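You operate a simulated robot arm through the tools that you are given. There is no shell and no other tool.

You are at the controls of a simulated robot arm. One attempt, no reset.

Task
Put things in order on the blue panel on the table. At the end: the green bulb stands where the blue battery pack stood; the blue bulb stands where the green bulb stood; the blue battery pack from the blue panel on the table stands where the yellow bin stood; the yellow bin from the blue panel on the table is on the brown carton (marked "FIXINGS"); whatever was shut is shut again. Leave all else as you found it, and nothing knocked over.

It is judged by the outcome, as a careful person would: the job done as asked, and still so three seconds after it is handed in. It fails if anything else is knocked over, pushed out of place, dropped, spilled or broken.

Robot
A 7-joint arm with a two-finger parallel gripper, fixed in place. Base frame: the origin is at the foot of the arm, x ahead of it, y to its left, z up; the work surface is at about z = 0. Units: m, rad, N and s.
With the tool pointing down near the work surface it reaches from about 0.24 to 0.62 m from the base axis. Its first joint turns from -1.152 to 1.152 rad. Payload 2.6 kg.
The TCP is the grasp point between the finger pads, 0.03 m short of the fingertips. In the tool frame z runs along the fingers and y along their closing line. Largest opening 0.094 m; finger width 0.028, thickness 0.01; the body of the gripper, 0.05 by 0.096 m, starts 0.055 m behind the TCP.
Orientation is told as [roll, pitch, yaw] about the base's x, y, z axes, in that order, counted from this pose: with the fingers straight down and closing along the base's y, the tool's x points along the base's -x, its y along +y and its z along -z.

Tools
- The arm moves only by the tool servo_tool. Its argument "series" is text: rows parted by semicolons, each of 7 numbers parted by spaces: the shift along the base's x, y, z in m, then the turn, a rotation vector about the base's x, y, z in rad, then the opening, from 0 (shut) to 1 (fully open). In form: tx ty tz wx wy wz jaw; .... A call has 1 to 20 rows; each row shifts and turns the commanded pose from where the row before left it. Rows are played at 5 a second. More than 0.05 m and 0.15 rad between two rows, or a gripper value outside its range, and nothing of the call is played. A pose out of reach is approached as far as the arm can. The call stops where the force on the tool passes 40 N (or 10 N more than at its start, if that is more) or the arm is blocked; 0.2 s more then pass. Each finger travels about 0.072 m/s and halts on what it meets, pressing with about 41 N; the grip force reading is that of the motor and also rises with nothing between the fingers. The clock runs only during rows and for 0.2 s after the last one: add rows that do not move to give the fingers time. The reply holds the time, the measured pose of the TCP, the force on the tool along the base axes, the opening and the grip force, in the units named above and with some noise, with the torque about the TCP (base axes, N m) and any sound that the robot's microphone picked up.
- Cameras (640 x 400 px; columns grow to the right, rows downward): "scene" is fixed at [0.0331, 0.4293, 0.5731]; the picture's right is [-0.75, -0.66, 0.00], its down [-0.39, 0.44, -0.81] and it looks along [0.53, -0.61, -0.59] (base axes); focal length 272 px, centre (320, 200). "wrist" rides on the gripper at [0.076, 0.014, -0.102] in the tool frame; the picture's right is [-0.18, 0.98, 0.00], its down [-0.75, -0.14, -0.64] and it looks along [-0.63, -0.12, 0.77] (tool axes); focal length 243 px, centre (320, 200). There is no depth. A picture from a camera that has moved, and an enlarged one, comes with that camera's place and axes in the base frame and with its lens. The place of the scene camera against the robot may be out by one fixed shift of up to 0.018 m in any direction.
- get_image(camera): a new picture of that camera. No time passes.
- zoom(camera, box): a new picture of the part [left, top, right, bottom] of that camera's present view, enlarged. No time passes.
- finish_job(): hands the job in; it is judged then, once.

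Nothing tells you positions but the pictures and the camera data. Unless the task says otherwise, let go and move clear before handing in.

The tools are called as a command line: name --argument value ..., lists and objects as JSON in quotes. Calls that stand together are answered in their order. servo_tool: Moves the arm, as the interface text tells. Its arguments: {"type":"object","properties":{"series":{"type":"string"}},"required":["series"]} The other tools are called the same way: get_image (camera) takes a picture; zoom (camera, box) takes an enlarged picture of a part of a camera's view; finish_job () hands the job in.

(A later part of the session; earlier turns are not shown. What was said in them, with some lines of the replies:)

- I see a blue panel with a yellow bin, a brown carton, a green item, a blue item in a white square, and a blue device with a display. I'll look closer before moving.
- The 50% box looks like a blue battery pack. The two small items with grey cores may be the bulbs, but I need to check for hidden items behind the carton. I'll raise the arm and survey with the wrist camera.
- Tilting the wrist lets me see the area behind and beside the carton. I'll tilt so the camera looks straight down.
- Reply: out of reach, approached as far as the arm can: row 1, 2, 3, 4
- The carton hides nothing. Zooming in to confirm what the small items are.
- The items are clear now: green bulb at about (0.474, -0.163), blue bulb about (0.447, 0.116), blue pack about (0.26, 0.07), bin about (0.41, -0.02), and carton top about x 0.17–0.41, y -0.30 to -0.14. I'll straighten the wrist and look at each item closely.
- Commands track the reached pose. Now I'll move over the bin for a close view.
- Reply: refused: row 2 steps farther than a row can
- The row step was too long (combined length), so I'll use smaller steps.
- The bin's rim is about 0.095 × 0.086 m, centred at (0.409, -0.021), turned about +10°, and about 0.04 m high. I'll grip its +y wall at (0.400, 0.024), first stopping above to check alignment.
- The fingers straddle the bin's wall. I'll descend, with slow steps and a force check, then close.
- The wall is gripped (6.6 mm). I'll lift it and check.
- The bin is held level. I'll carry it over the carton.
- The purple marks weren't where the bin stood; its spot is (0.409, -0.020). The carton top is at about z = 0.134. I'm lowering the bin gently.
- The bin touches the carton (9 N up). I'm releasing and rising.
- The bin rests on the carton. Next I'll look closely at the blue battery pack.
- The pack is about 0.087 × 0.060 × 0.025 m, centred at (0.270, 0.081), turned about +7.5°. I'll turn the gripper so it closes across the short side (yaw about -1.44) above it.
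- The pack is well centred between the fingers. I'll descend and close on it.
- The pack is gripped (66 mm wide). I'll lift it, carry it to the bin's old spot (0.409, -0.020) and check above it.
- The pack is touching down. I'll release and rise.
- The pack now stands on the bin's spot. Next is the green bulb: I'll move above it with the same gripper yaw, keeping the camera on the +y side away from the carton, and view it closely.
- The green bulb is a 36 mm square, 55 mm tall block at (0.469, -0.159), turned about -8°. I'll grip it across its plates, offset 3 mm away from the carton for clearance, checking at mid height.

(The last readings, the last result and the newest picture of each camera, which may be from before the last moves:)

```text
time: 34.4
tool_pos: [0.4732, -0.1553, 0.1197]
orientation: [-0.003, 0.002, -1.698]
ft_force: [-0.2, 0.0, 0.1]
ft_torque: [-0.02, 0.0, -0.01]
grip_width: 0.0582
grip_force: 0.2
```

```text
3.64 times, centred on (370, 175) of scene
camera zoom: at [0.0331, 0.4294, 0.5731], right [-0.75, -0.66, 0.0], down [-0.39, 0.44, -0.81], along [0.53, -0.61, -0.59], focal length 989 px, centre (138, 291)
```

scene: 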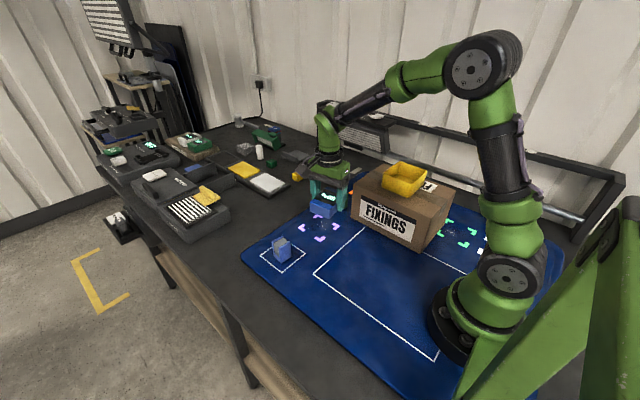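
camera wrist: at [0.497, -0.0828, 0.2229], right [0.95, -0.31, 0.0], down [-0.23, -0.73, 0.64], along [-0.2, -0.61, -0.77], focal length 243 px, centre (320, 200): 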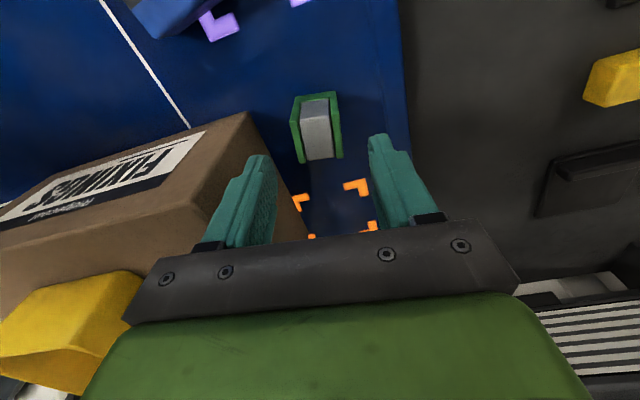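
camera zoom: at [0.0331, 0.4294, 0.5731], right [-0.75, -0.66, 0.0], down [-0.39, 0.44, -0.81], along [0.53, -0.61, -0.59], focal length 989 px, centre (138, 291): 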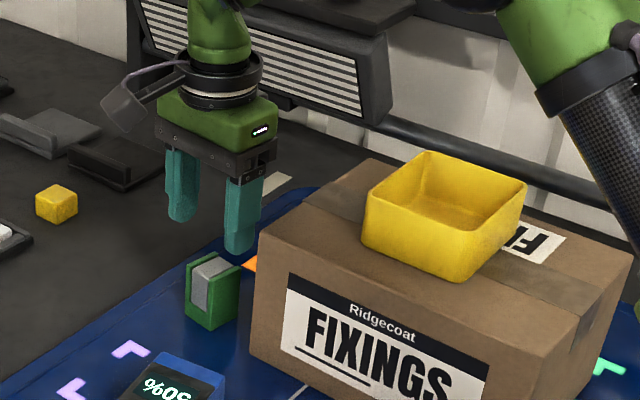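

zoom --camera "wrist" --box '[230, 70, 410, 190]'

```text
3.33 times, centred on (320, 130) of wrist
camera zoom: at [0.497, -0.0828, 0.2229], right [0.95, -0.31, 0.0], down [-0.23, -0.73, 0.64], along [-0.2, -0.61, -0.77], focal length 809 px, centre (320, 433)
```

zoom: 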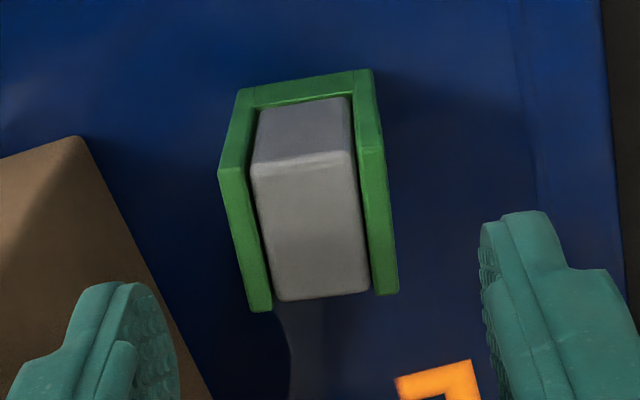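

The bulb is refined to (0.469, -0.161), yaw -10°. I'll correct slightly and descend in small steps.

servo_tool --series "0 -0.0045 0 0 0 -0.04 0.62; 0 0 -0.03 0 0 0 0.62; 0 0 -0.015 0 0 0 0.62; 0 0 -0.01 0 0 0 0.62; 0 0 0 0 0 0 0.62"

get_image --camera "wrist"

zoom --camera "scene" --box '[290, 120, 450, 230]'

```text
time: 35.6
tool_pos: [0.4742, -0.1604, 0.0644]
orientation: [-0.005, 0.003, -1.74]
ft_force: [0.1, 1.0, -0.2]
ft_torque: [0.02, 0.0, 0.0]
grip_width: 0.0586
grip_force: 0.1
```

```text
taken
camera wrist: at [0.5004, -0.0878, 0.1667], right [0.94, -0.35, 0.0], down [-0.26, -0.72, 0.64], along [-0.22, -0.6, -0.77], focal length 243 px, centre (320, 200)
```

wrist: 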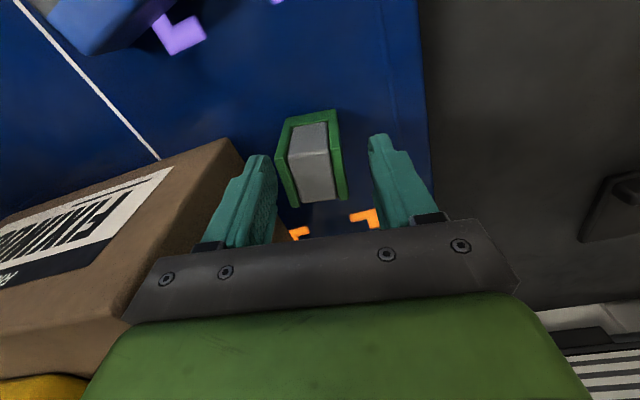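

```text
3.64 times, centred on (370, 175) of scene
camera zoom: at [0.0331, 0.4293, 0.5731], right [-0.75, -0.66, 0.0], down [-0.39, 0.44, -0.81], along [0.53, -0.61, -0.59], focal length 989 px, centre (138, 291)
```

zoom: 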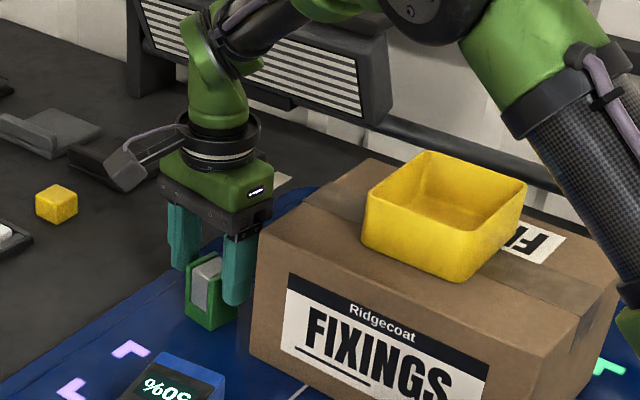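

servo_tool --series "0 0 -0.012 0 0 0 0.62; 0 0 -0.01 0 0 0 0.62; 0 0 0 0 0 0 0.62; 0 0 0 0 0 0 0.4; 0 0 0 0 0 0 0.2; 0 0 0 0 0 0 0; 0 0 0 0 0 0 0"

get_image --camera "wrist"

zoom --camera "scene" --box '[290, 120, 450, 230]'

```text
time: 37.2
tool_pos: [0.4728, -0.1609, 0.0432]
orientation: [-0.004, 0.002, -1.738]
ft_force: [-0.1, 0.4, -0.2]
ft_torque: [-0.01, -0.01, -0.02]
grip_width: 0.0394
grip_force: 40.8
```

```text
taken
camera wrist: at [0.4998, -0.0874, 0.1457], right [0.94, -0.35, 0.0], down [-0.26, -0.72, 0.64], along [-0.22, -0.6, -0.77], focal length 243 px, centre (320, 200)
```

wrist: 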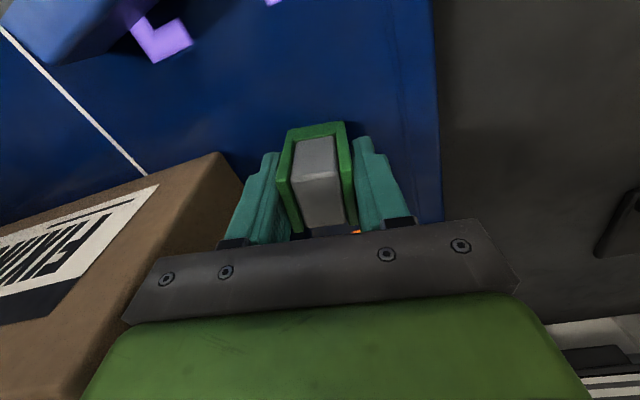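

```text
3.64 times, centred on (370, 175) of scene
camera zoom: at [0.0331, 0.4293, 0.5731], right [-0.75, -0.66, 0.0], down [-0.39, 0.44, -0.81], along [0.53, -0.61, -0.59], focal length 989 px, centre (138, 291)
```

zoom: 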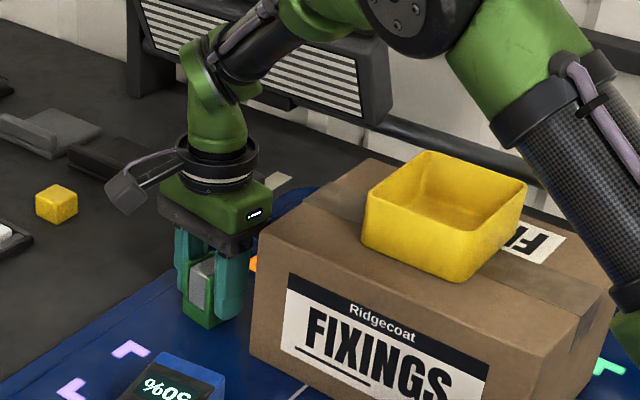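

The green bulb is gripped (39 mm). I'll lift it, carry it to the pack's old spot (0.2705, 0.082), and check.

servo_tool --series "0 0 0.02 0 0 0 0; 0 0 0.045 0 0 0 0; 0 0 0.045 0 0 0 0; 0 0 0.045 0 0 0 0; 0 0 0.01 0 0 0 0; -0.0253 0.0304 0 0 0 0.06 0; -0.0253 0.0304 0 0 0 0.06 0; -0.0253 0.0304 0 0 0 0.06 0; -0.0253 0.0304 0 0 0 0.06 0; -0.0253 0.0304 0 0 0 0.06 0; -0.0253 0.0304 0 0 0 0 0; -0.0253 0.0304 0 0 0 0 0; -0.0253 0.0304 0 0 0 0 0; 0 0 0 0 0 0 0; 0 0 0 0 0 0 0"

get_image --camera "wrist"

get_image --camera "scene"

```text
time: 40.4
tool_pos: [0.2731, 0.0823, 0.2087]
orientation: [-0.004, 0.002, -1.437]
ft_force: [-0.3, -0.2, -0.8]
ft_torque: [0.04, -0.02, -0.01]
grip_width: 0.0396
grip_force: 41.3
```

```text
taken
camera wrist: at [0.2775, 0.1601, 0.3121], right [1.0, -0.05, 0.0], down [-0.04, -0.77, 0.64], along [-0.04, -0.64, -0.77], focal length 243 px, centre (320, 200)
```

wrist: 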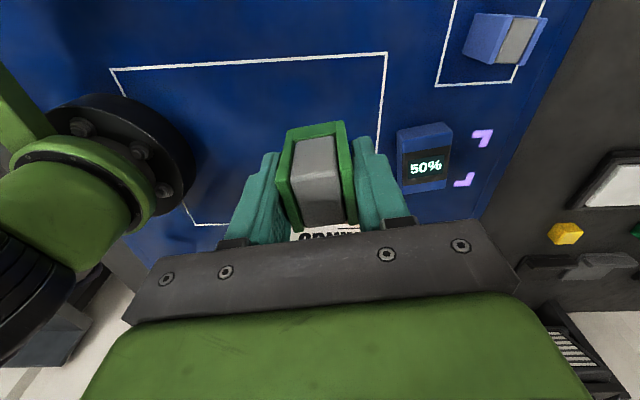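

```text
taken
```

scene: 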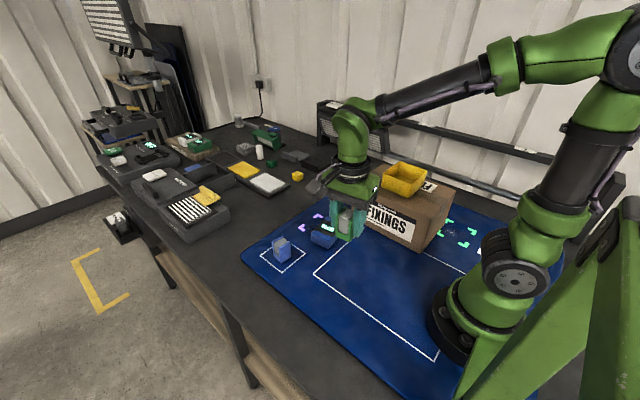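

servo_tool --series "-0.002 0 -0.045 0 0 0 0; 0 0 -0.045 0 0 0 0; 0 0 -0.045 0 0 0 0; 0 0 -0.02 0 0 0 0; 0 0 -0.006 0 0 0 0; 0 0 0 0 0 0 0"

```text
time: 41.8
tool_pos: [0.2683, 0.0827, 0.0464]
orientation: [-0.004, 0.003, -1.44]
ft_force: [-0.2, -0.3, 0.0]
ft_torque: [0.01, 0.01, -0.02]
grip_width: 0.039
grip_force: 41.6
```

servo_tool --series "0.001 -0.0005 -0.002 0 0 0 0; 0 0 0 0 0 0 0"

```text
time: 42.4
tool_pos: [0.2716, 0.0808, 0.045]
orientation: [-0.003, 0.002, -1.439]
ft_force: [0.9, -0.4, -0.8]
ft_torque: [0.0, 0.0, 0.05]
grip_width: 0.0393
grip_force: 40.8
```

servo_tool --series "0 0 -0.0015 0 0 0 0; 0 0 0 0 0 0 0"

```text
time: 43.0
tool_pos: [0.2705, 0.0836, 0.0437]
orientation: [-0.003, 0.0, -1.438]
ft_force: [0.8, -0.4, -0.3]
ft_torque: [-0.01, 0.02, 0.01]
grip_width: 0.0393
grip_force: 41.0
```

servo_tool --series "0 0 -0.0012 0 0 0 0; 0 0 0 0 0 0 0"

```text
time: 43.6
tool_pos: [0.2701, 0.0832, 0.0422]
orientation: [-0.003, 0.002, -1.438]
ft_force: [-0.9, 0.6, 3.6]
ft_torque: [-0.04, -0.05, 0.0]
grip_width: 0.0391
grip_force: 40.7
```

The bulb has touched down (3.6 N). I'll release and rise.

servo_tool --series "0 0 0 0 0 0 0.5; 0 0 0 0 0 0 0.65; 0 0 0 0 0 0 0.65; 0 0 0.02 0 0 0 0.7; 0 0 0.045 0 0 0 1; 0 0 0.045 0 0 0 1; 0 0 0.045 0 0 0 1; 0 0 0 0 0 0 1"

get_image --camera "wrist"

get_image --camera "scene"

```text
time: 45.4
tool_pos: [0.2689, 0.0846, 0.1977]
orientation: [-0.005, 0.0, -1.438]
ft_force: [0.1, 0.2, -0.1]
ft_torque: [-0.01, 0.01, -0.01]
grip_width: 0.0942
grip_force: 0.0
```

```text
taken
camera wrist: at [0.2733, 0.1628, 0.3015], right [1.0, -0.05, 0.0], down [-0.04, -0.77, 0.64], along [-0.04, -0.64, -0.77], focal length 243 px, centre (320, 200)
```

wrist: 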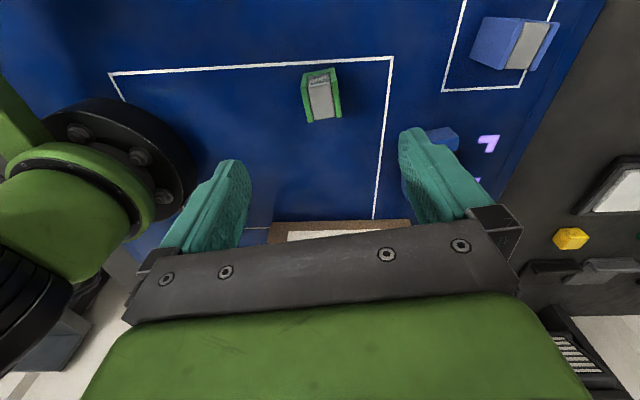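

```text
taken
```

scene: 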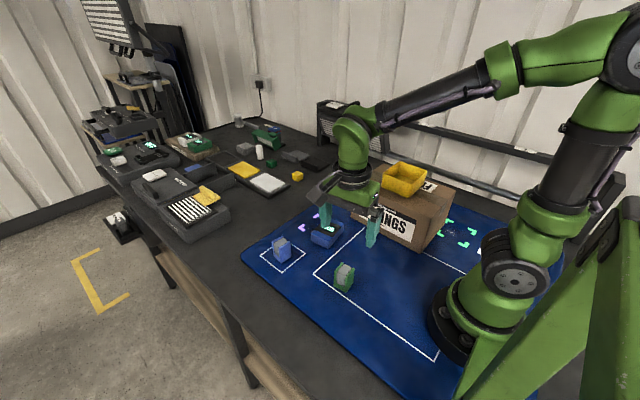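

The green bulb stands where the pack was. Now I'll view the blue bulb from above.

servo_tool --series "0.034 0.005 0 0 0 0 1; 0.034 0.005 0 0 0 0 1; 0.034 0.005 0 0 0 0 1; 0.034 0.005 0 0 0 0 1; 0.034 0.005 0 0 0 0 1; 0 0 0 0 0 0 1; 0 0 0 0 0 0 1"

get_image --camera "wrist"

zoom --camera "wrist" --box '[250, 40, 400, 140]'

```text
time: 47.0
tool_pos: [0.4393, 0.1069, 0.1971]
orientation: [-0.003, 0.0, -1.438]
ft_force: [-0.6, -0.4, 0.6]
ft_torque: [-0.01, 0.0, -0.01]
grip_width: 0.094
grip_force: 0.0
```

```text
taken
camera wrist: at [0.4434, 0.1845, 0.3006], right [1.0, -0.05, 0.0], down [-0.04, -0.77, 0.64], along [-0.04, -0.64, -0.77], focal length 243 px, centre (320, 200)
```

wrist: 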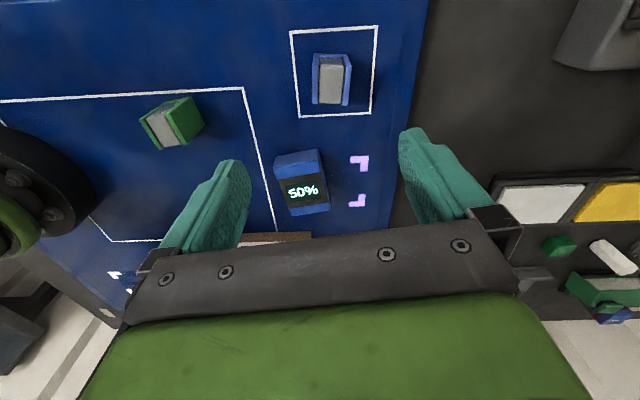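

```text
4.00 times, centred on (325, 90) of wrist
camera zoom: at [0.4434, 0.1845, 0.3006], right [1.0, -0.05, 0.0], down [-0.04, -0.77, 0.64], along [-0.04, -0.64, -0.77], focal length 970 px, centre (300, 640)
```

zoom: 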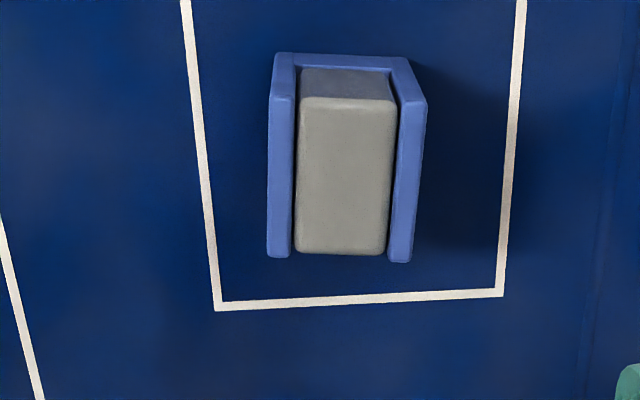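

The blue bulb is at (0.449, 0.1205), turned about -4°. I'll align and descend to grip its plates.

servo_tool --series "0.005 0.007 -0.02 0 0 -0.104 0.8; 0.0047 0.0066 -0.02 0 0 -0.104 0.7; 0 0 -0.03 0 0 0 0.7; 0 0 0 0 0 0 0.7; 0 0 0 0 0 0 0.7"

get_image --camera "wrist"

zoom --camera "wrist" --box '[230, 60, 410, 180]'

```text
time: 48.2
tool_pos: [0.4509, 0.1218, 0.1288]
orientation: [-0.003, 0.001, -1.649]
ft_force: [0.9, -0.9, 0.0]
ft_torque: [-0.01, -0.03, -0.02]
grip_width: 0.0658
grip_force: 0.2
```

```text
taken
camera wrist: at [0.4704, 0.1963, 0.2315], right [0.97, -0.26, 0.0], down [-0.2, -0.74, 0.64], along [-0.17, -0.62, -0.77], focal length 243 px, centre (320, 200)
```

wrist: 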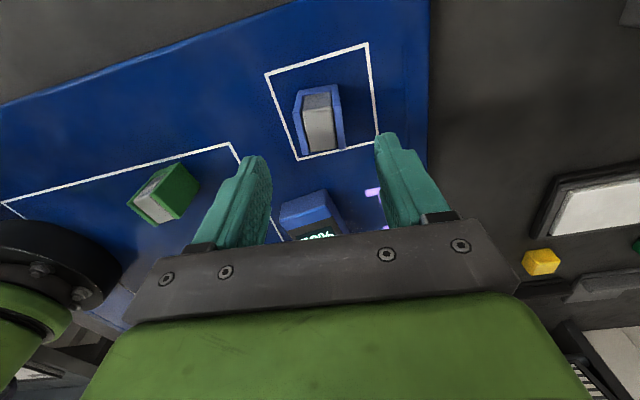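

```text
3.33 times, centred on (320, 120) of wrist
camera zoom: at [0.4704, 0.1963, 0.2315], right [0.97, -0.26, 0.0], down [-0.2, -0.74, 0.64], along [-0.17, -0.62, -0.77], focal length 809 px, centre (320, 467)
```

zoom: 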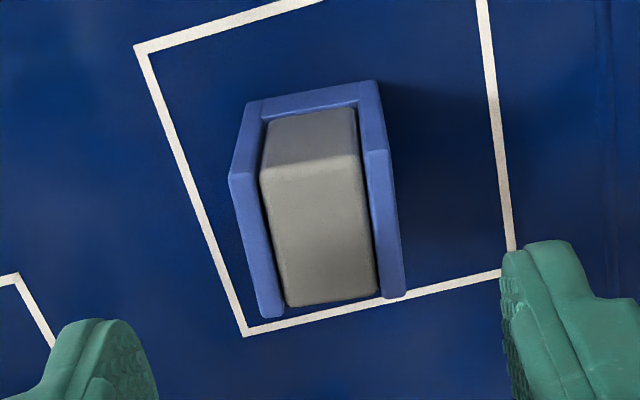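

servo_tool --series "-0.001 -0.0015 -0.03 0 0 0 0.7; 0 0 -0.03 0 0 0 0.7; 0 0 -0.018 0 0 0 0.7; 0 0 -0.008 0 0 0 0.7; 0 0 0 0 0 0 0.7; 0 0 0 0 0 0 0.4; 0 0 0 0 0 0 0.2; 0 0 0 0 0 0 0; 0 0 0 0 0 0 0"

get_image --camera "wrist"

```text
time: 50.2
tool_pos: [0.4489, 0.1214, 0.0414]
orientation: [-0.003, 0.002, -1.648]
ft_force: [0.7, 0.0, 0.2]
ft_torque: [-0.01, 0.01, 0.0]
grip_width: 0.0391
grip_force: 41.2
```

```text
taken
camera wrist: at [0.4687, 0.1946, 0.1454], right [0.97, -0.26, 0.0], down [-0.2, -0.74, 0.64], along [-0.17, -0.62, -0.77], focal length 243 px, centre (320, 200)
```

wrist: 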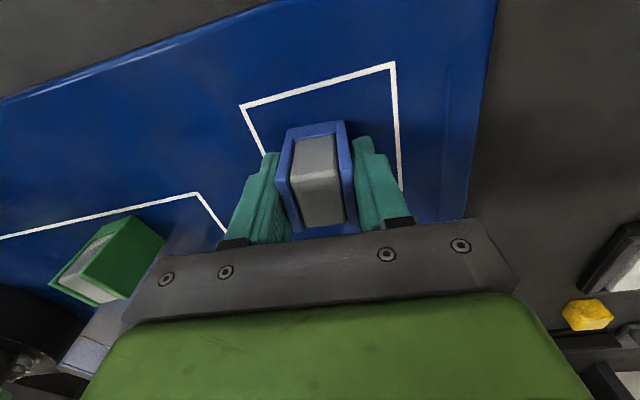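

The blue bulb is gripped. I'll lift it, carry it to the green bulb's old spot (0.471, -0.161), and pause above it.

servo_tool --series "0 0 0.02 0 0 0 0; 0 0 0.045 0 0 0 0; 0 0 0.045 0 0 0 0; 0 0 0.04 0 0 0 0; 0.0033 -0.0402 0 0 0 0 0; 0.0033 -0.0402 0 0 0 0 0; 0.0033 -0.0402 0 0 0 0 0; 0.0033 -0.0402 0 0 0 0 0; 0.0033 -0.0402 0 0 0 0 0; 0.0033 -0.0402 0 0 0 0 0; 0.0032 -0.0402 0 0 0 0 0; 0 0 0 0 0 0 0; 0 0 0 0 0 0 0"

get_image --camera "wrist"

get_image --camera "scene"

```text
time: 53.0
tool_pos: [0.4705, -0.1617, 0.1917]
orientation: [-0.003, 0.003, -1.646]
ft_force: [-0.5, 0.3, 0.3]
ft_torque: [-0.03, 0.02, 0.01]
grip_width: 0.0394
grip_force: 40.9
```

```text
taken
camera wrist: at [0.4904, -0.0868, 0.2944], right [0.97, -0.26, 0.0], down [-0.2, -0.74, 0.64], along [-0.17, -0.62, -0.77], focal length 243 px, centre (320, 200)
```

wrist: 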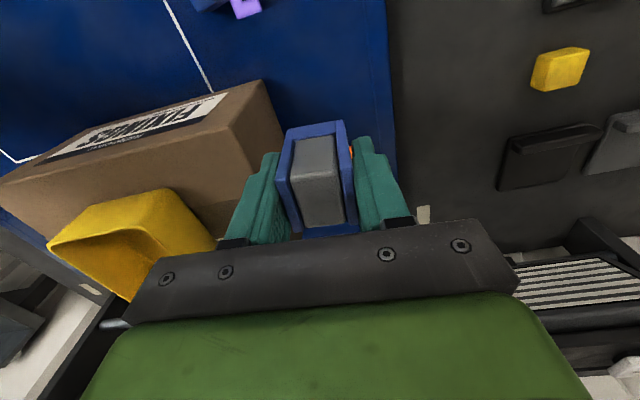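

```text
taken
```

scene: 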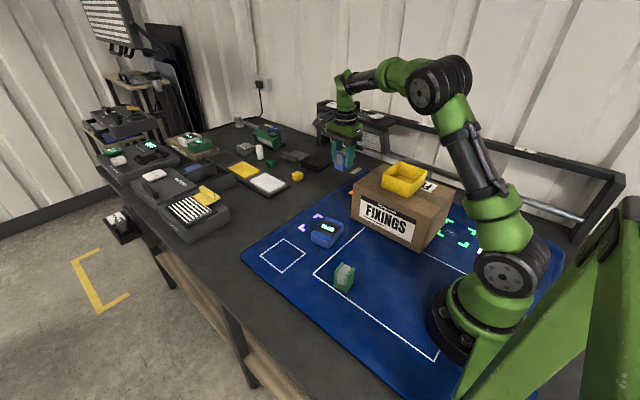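

servo_tool --series "0.0015 0.0005 -0.04 0 0 0 0; 0 0 -0.04 0 0 0 0; 0 0 -0.03 0 0 0 0; 0 0 -0.015 0 0 0 0; 0 0 0 0 0 0 0"

zoom --camera "scene" --box '[290, 120, 450, 230]'

get_image --camera "wrist"

```text
time: 54.2
tool_pos: [0.4739, -0.1619, 0.0656]
orientation: [-0.005, 0.001, -1.648]
ft_force: [-0.2, -0.2, -0.5]
ft_torque: [-0.04, 0.02, 0.02]
grip_width: 0.0394
grip_force: 40.8
```

```text
3.64 times, centred on (370, 175) of scene
camera zoom: at [0.0331, 0.4293, 0.5731], right [-0.75, -0.66, 0.0], down [-0.39, 0.44, -0.81], along [0.53, -0.61, -0.59], focal length 989 px, centre (138, 291)
```

zoom: 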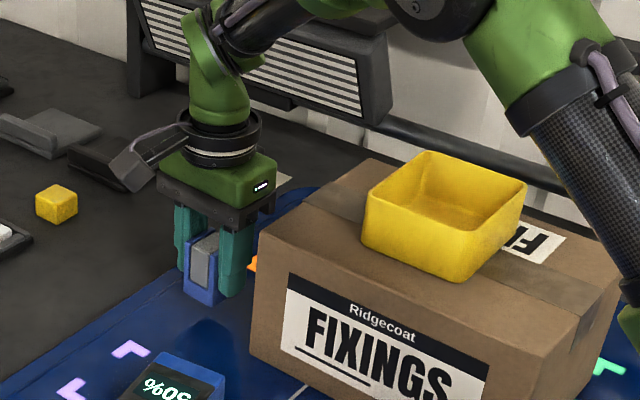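

```text
taken
camera wrist: at [0.494, -0.0876, 0.169], right [0.97, -0.26, 0.0], down [-0.2, -0.74, 0.64], along [-0.17, -0.62, -0.77], focal length 243 px, centre (320, 200)
```

wrist: 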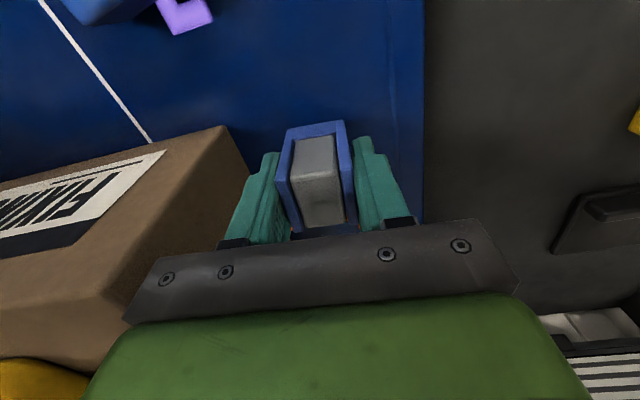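

servo_tool --series "-0.001 0 -0.012 0 0 0 0; 0 0 -0.007 0 0 0 0; 0 0 0 0 0 0 0"

```text
time: 55.0
tool_pos: [0.4729, -0.1615, 0.0477]
orientation: [-0.003, 0.003, -1.647]
ft_force: [-0.4, 0.3, -0.7]
ft_torque: [-0.02, -0.02, 0.0]
grip_width: 0.0392
grip_force: 40.6
```

servo_tool --series "0 0 -0.002 0 0 0 0; 0 0 -0.001 0 0 0 0; 0 0 0 0 0 0 0"

```text
time: 55.8
tool_pos: [0.4735, -0.1608, 0.044]
orientation: [-0.003, 0.0, -1.647]
ft_force: [0.3, 0.7, -1.1]
ft_torque: [0.02, 0.01, 0.02]
grip_width: 0.0391
grip_force: 41.2
```

servo_tool --series "0 0 -0.0015 0 0 0 0; 0 0 0 0 0 0 0"

```text
time: 56.4
tool_pos: [0.4721, -0.1603, 0.0427]
orientation: [-0.004, 0.001, -1.648]
ft_force: [-0.1, -0.2, -0.7]
ft_torque: [0.05, -0.03, 0.0]
grip_width: 0.0394
grip_force: 41.0
```

servo_tool --series "0 0 -0.0012 0 0 0 0; 0 0 0 0 0 0 0"

```text
time: 57.0
tool_pos: [0.4727, -0.1607, 0.0429]
orientation: [-0.001, 0.0, -1.646]
ft_force: [-0.1, 0.8, 1.4]
ft_torque: [-0.03, -0.03, -0.01]
grip_width: 0.0395
grip_force: 41.1
```

servo_tool --series "0 0 -0.0006 0 0 0 0; 0 0 0 0 0 0 0; 0 0 0 0 0 0 0.5; 0 0 0 0 0 0 0.6; 0 0 0 0 0 0 0.6; 0 0 0.02 0 0 0 0.62; 0 0 0.04 0 0 0 0.62; 0 0 0.045 0 0 0 0.62; 0 0 0.045 0 0 0 0.62; 0 0 0 0 0 0 0.62"

get_image --camera "wrist"

get_image --camera "scene"

```text
time: 59.2
tool_pos: [0.4715, -0.1609, 0.1914]
orientation: [-0.004, 0.0, -1.648]
ft_force: [-0.1, -0.6, -0.1]
ft_torque: [-0.02, 0.0, -0.05]
grip_width: 0.0585
grip_force: 0.0
```

```text
taken
camera wrist: at [0.4922, -0.0853, 0.2944], right [0.97, -0.26, 0.0], down [-0.2, -0.74, 0.64], along [-0.17, -0.62, -0.77], focal length 243 px, centre (320, 200)
```

wrist: 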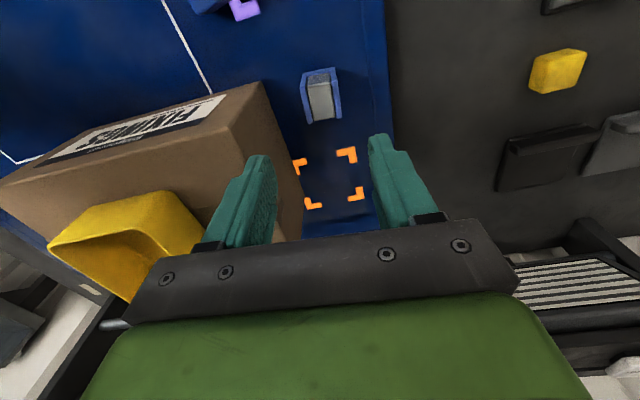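

```text
taken
```

scene: 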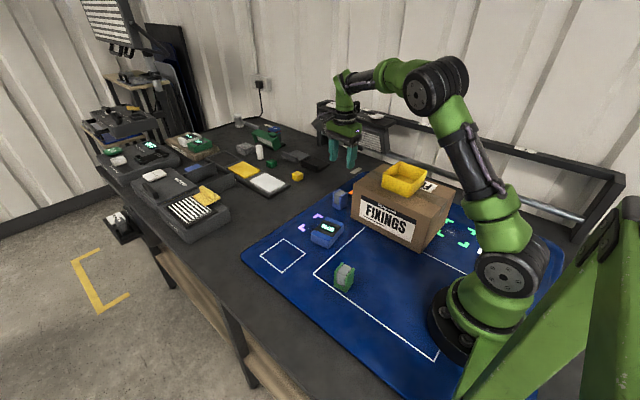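

Everything is placed. I'll raise the arm clear and compare closely with the initial scene.

servo_tool --series "0 0.02 0.04 0 0 0 0.8; -0.02 0.03 0.03 0 0 0 1; -0.02 0.03 0.03 0 0 0 1; 0 0 0 0 0 0 1"

zoom --camera "scene" --box '[230, 160, 390, 310]'

zoom --camera "scene" --box '[300, 175, 380, 225]'

zoom --camera "scene" --box '[340, 150, 580, 380]'

```text
time: 60.2
tool_pos: [0.4324, -0.0807, 0.2941]
orientation: [-0.003, 0.0, -1.648]
ft_force: [0.6, 0.2, 0.5]
ft_torque: [0.01, 0.01, 0.0]
grip_width: 0.0939
grip_force: 0.0
```

```text
2.67 times, centred on (310, 235) of scene
camera zoom: at [0.033, 0.4294, 0.5731], right [-0.75, -0.66, 0.0], down [-0.39, 0.44, -0.81], along [0.53, -0.61, -0.59], focal length 725 px, centre (347, 107)
```

zoom: 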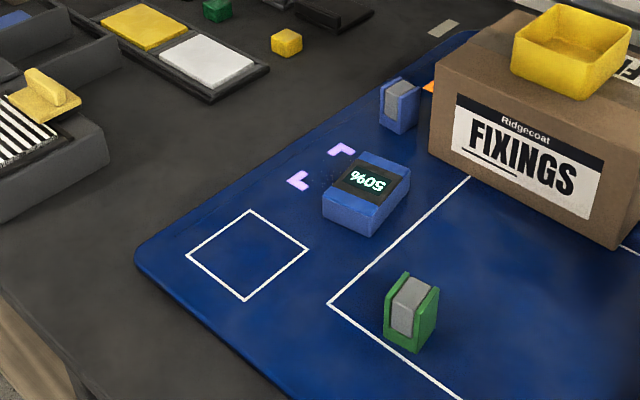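

```text
8.00 times, centred on (340, 200) of scene
camera zoom: at [0.033, 0.4294, 0.5731], right [-0.75, -0.66, 0.0], down [-0.39, 0.44, -0.81], along [0.53, -0.61, -0.59], focal length 2175 px, centre (160, 200)
```

zoom: 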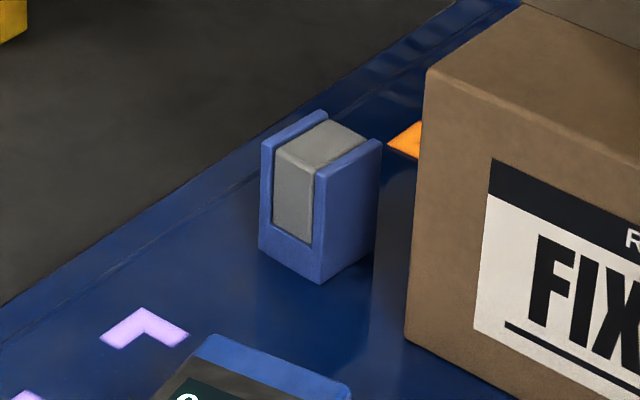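

```text
1.74 times, centred on (460, 265) of scene
camera zoom: at [0.033, 0.4294, 0.5731], right [-0.75, -0.66, 0.0], down [-0.39, 0.44, -0.81], along [0.53, -0.61, -0.59], focal length 473 px, centre (76, 87)
```

zoom: 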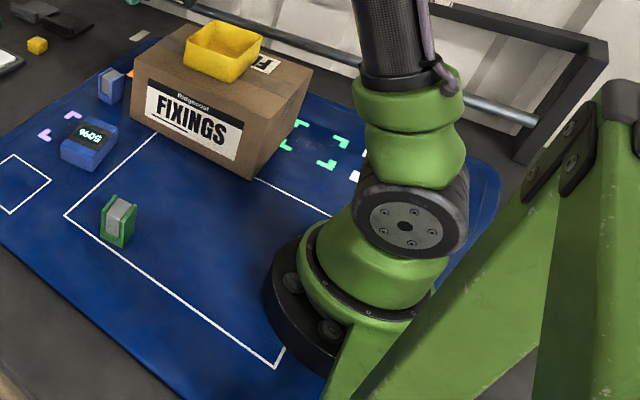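

Everything is where it should be: the bin is on the carton, the pack on the bin's spot, the green bulb on the pack's spot and the blue bulb on the green bulb's spot. The carton hasn't moved and the arm is clear, so I'm handing in.

finish_job

```text
The job is handed in.
```

The job is handed in, and the last pictures show everything standing where you asked:

- **Yellow bin:** on top of the "FIXINGS" carton, near the middle.
- **Blue battery pack:** on the yellow bin's old spot.
- **Green bulb:** on the battery pack's old spot.
- **Blue bulb:** within about 4 mm of the green bulb's old spot. I kept it slightly away from the carton so the gripper had room.

I took the two small blocks with grey cores to be the bulbs, as nothing else on the panel fitted.

In those pictures the carton sits where it was and nothing else on the panel looks disturbed. Nothing had to be opened, so there was nothing to shut. The arm has let go and is clear.
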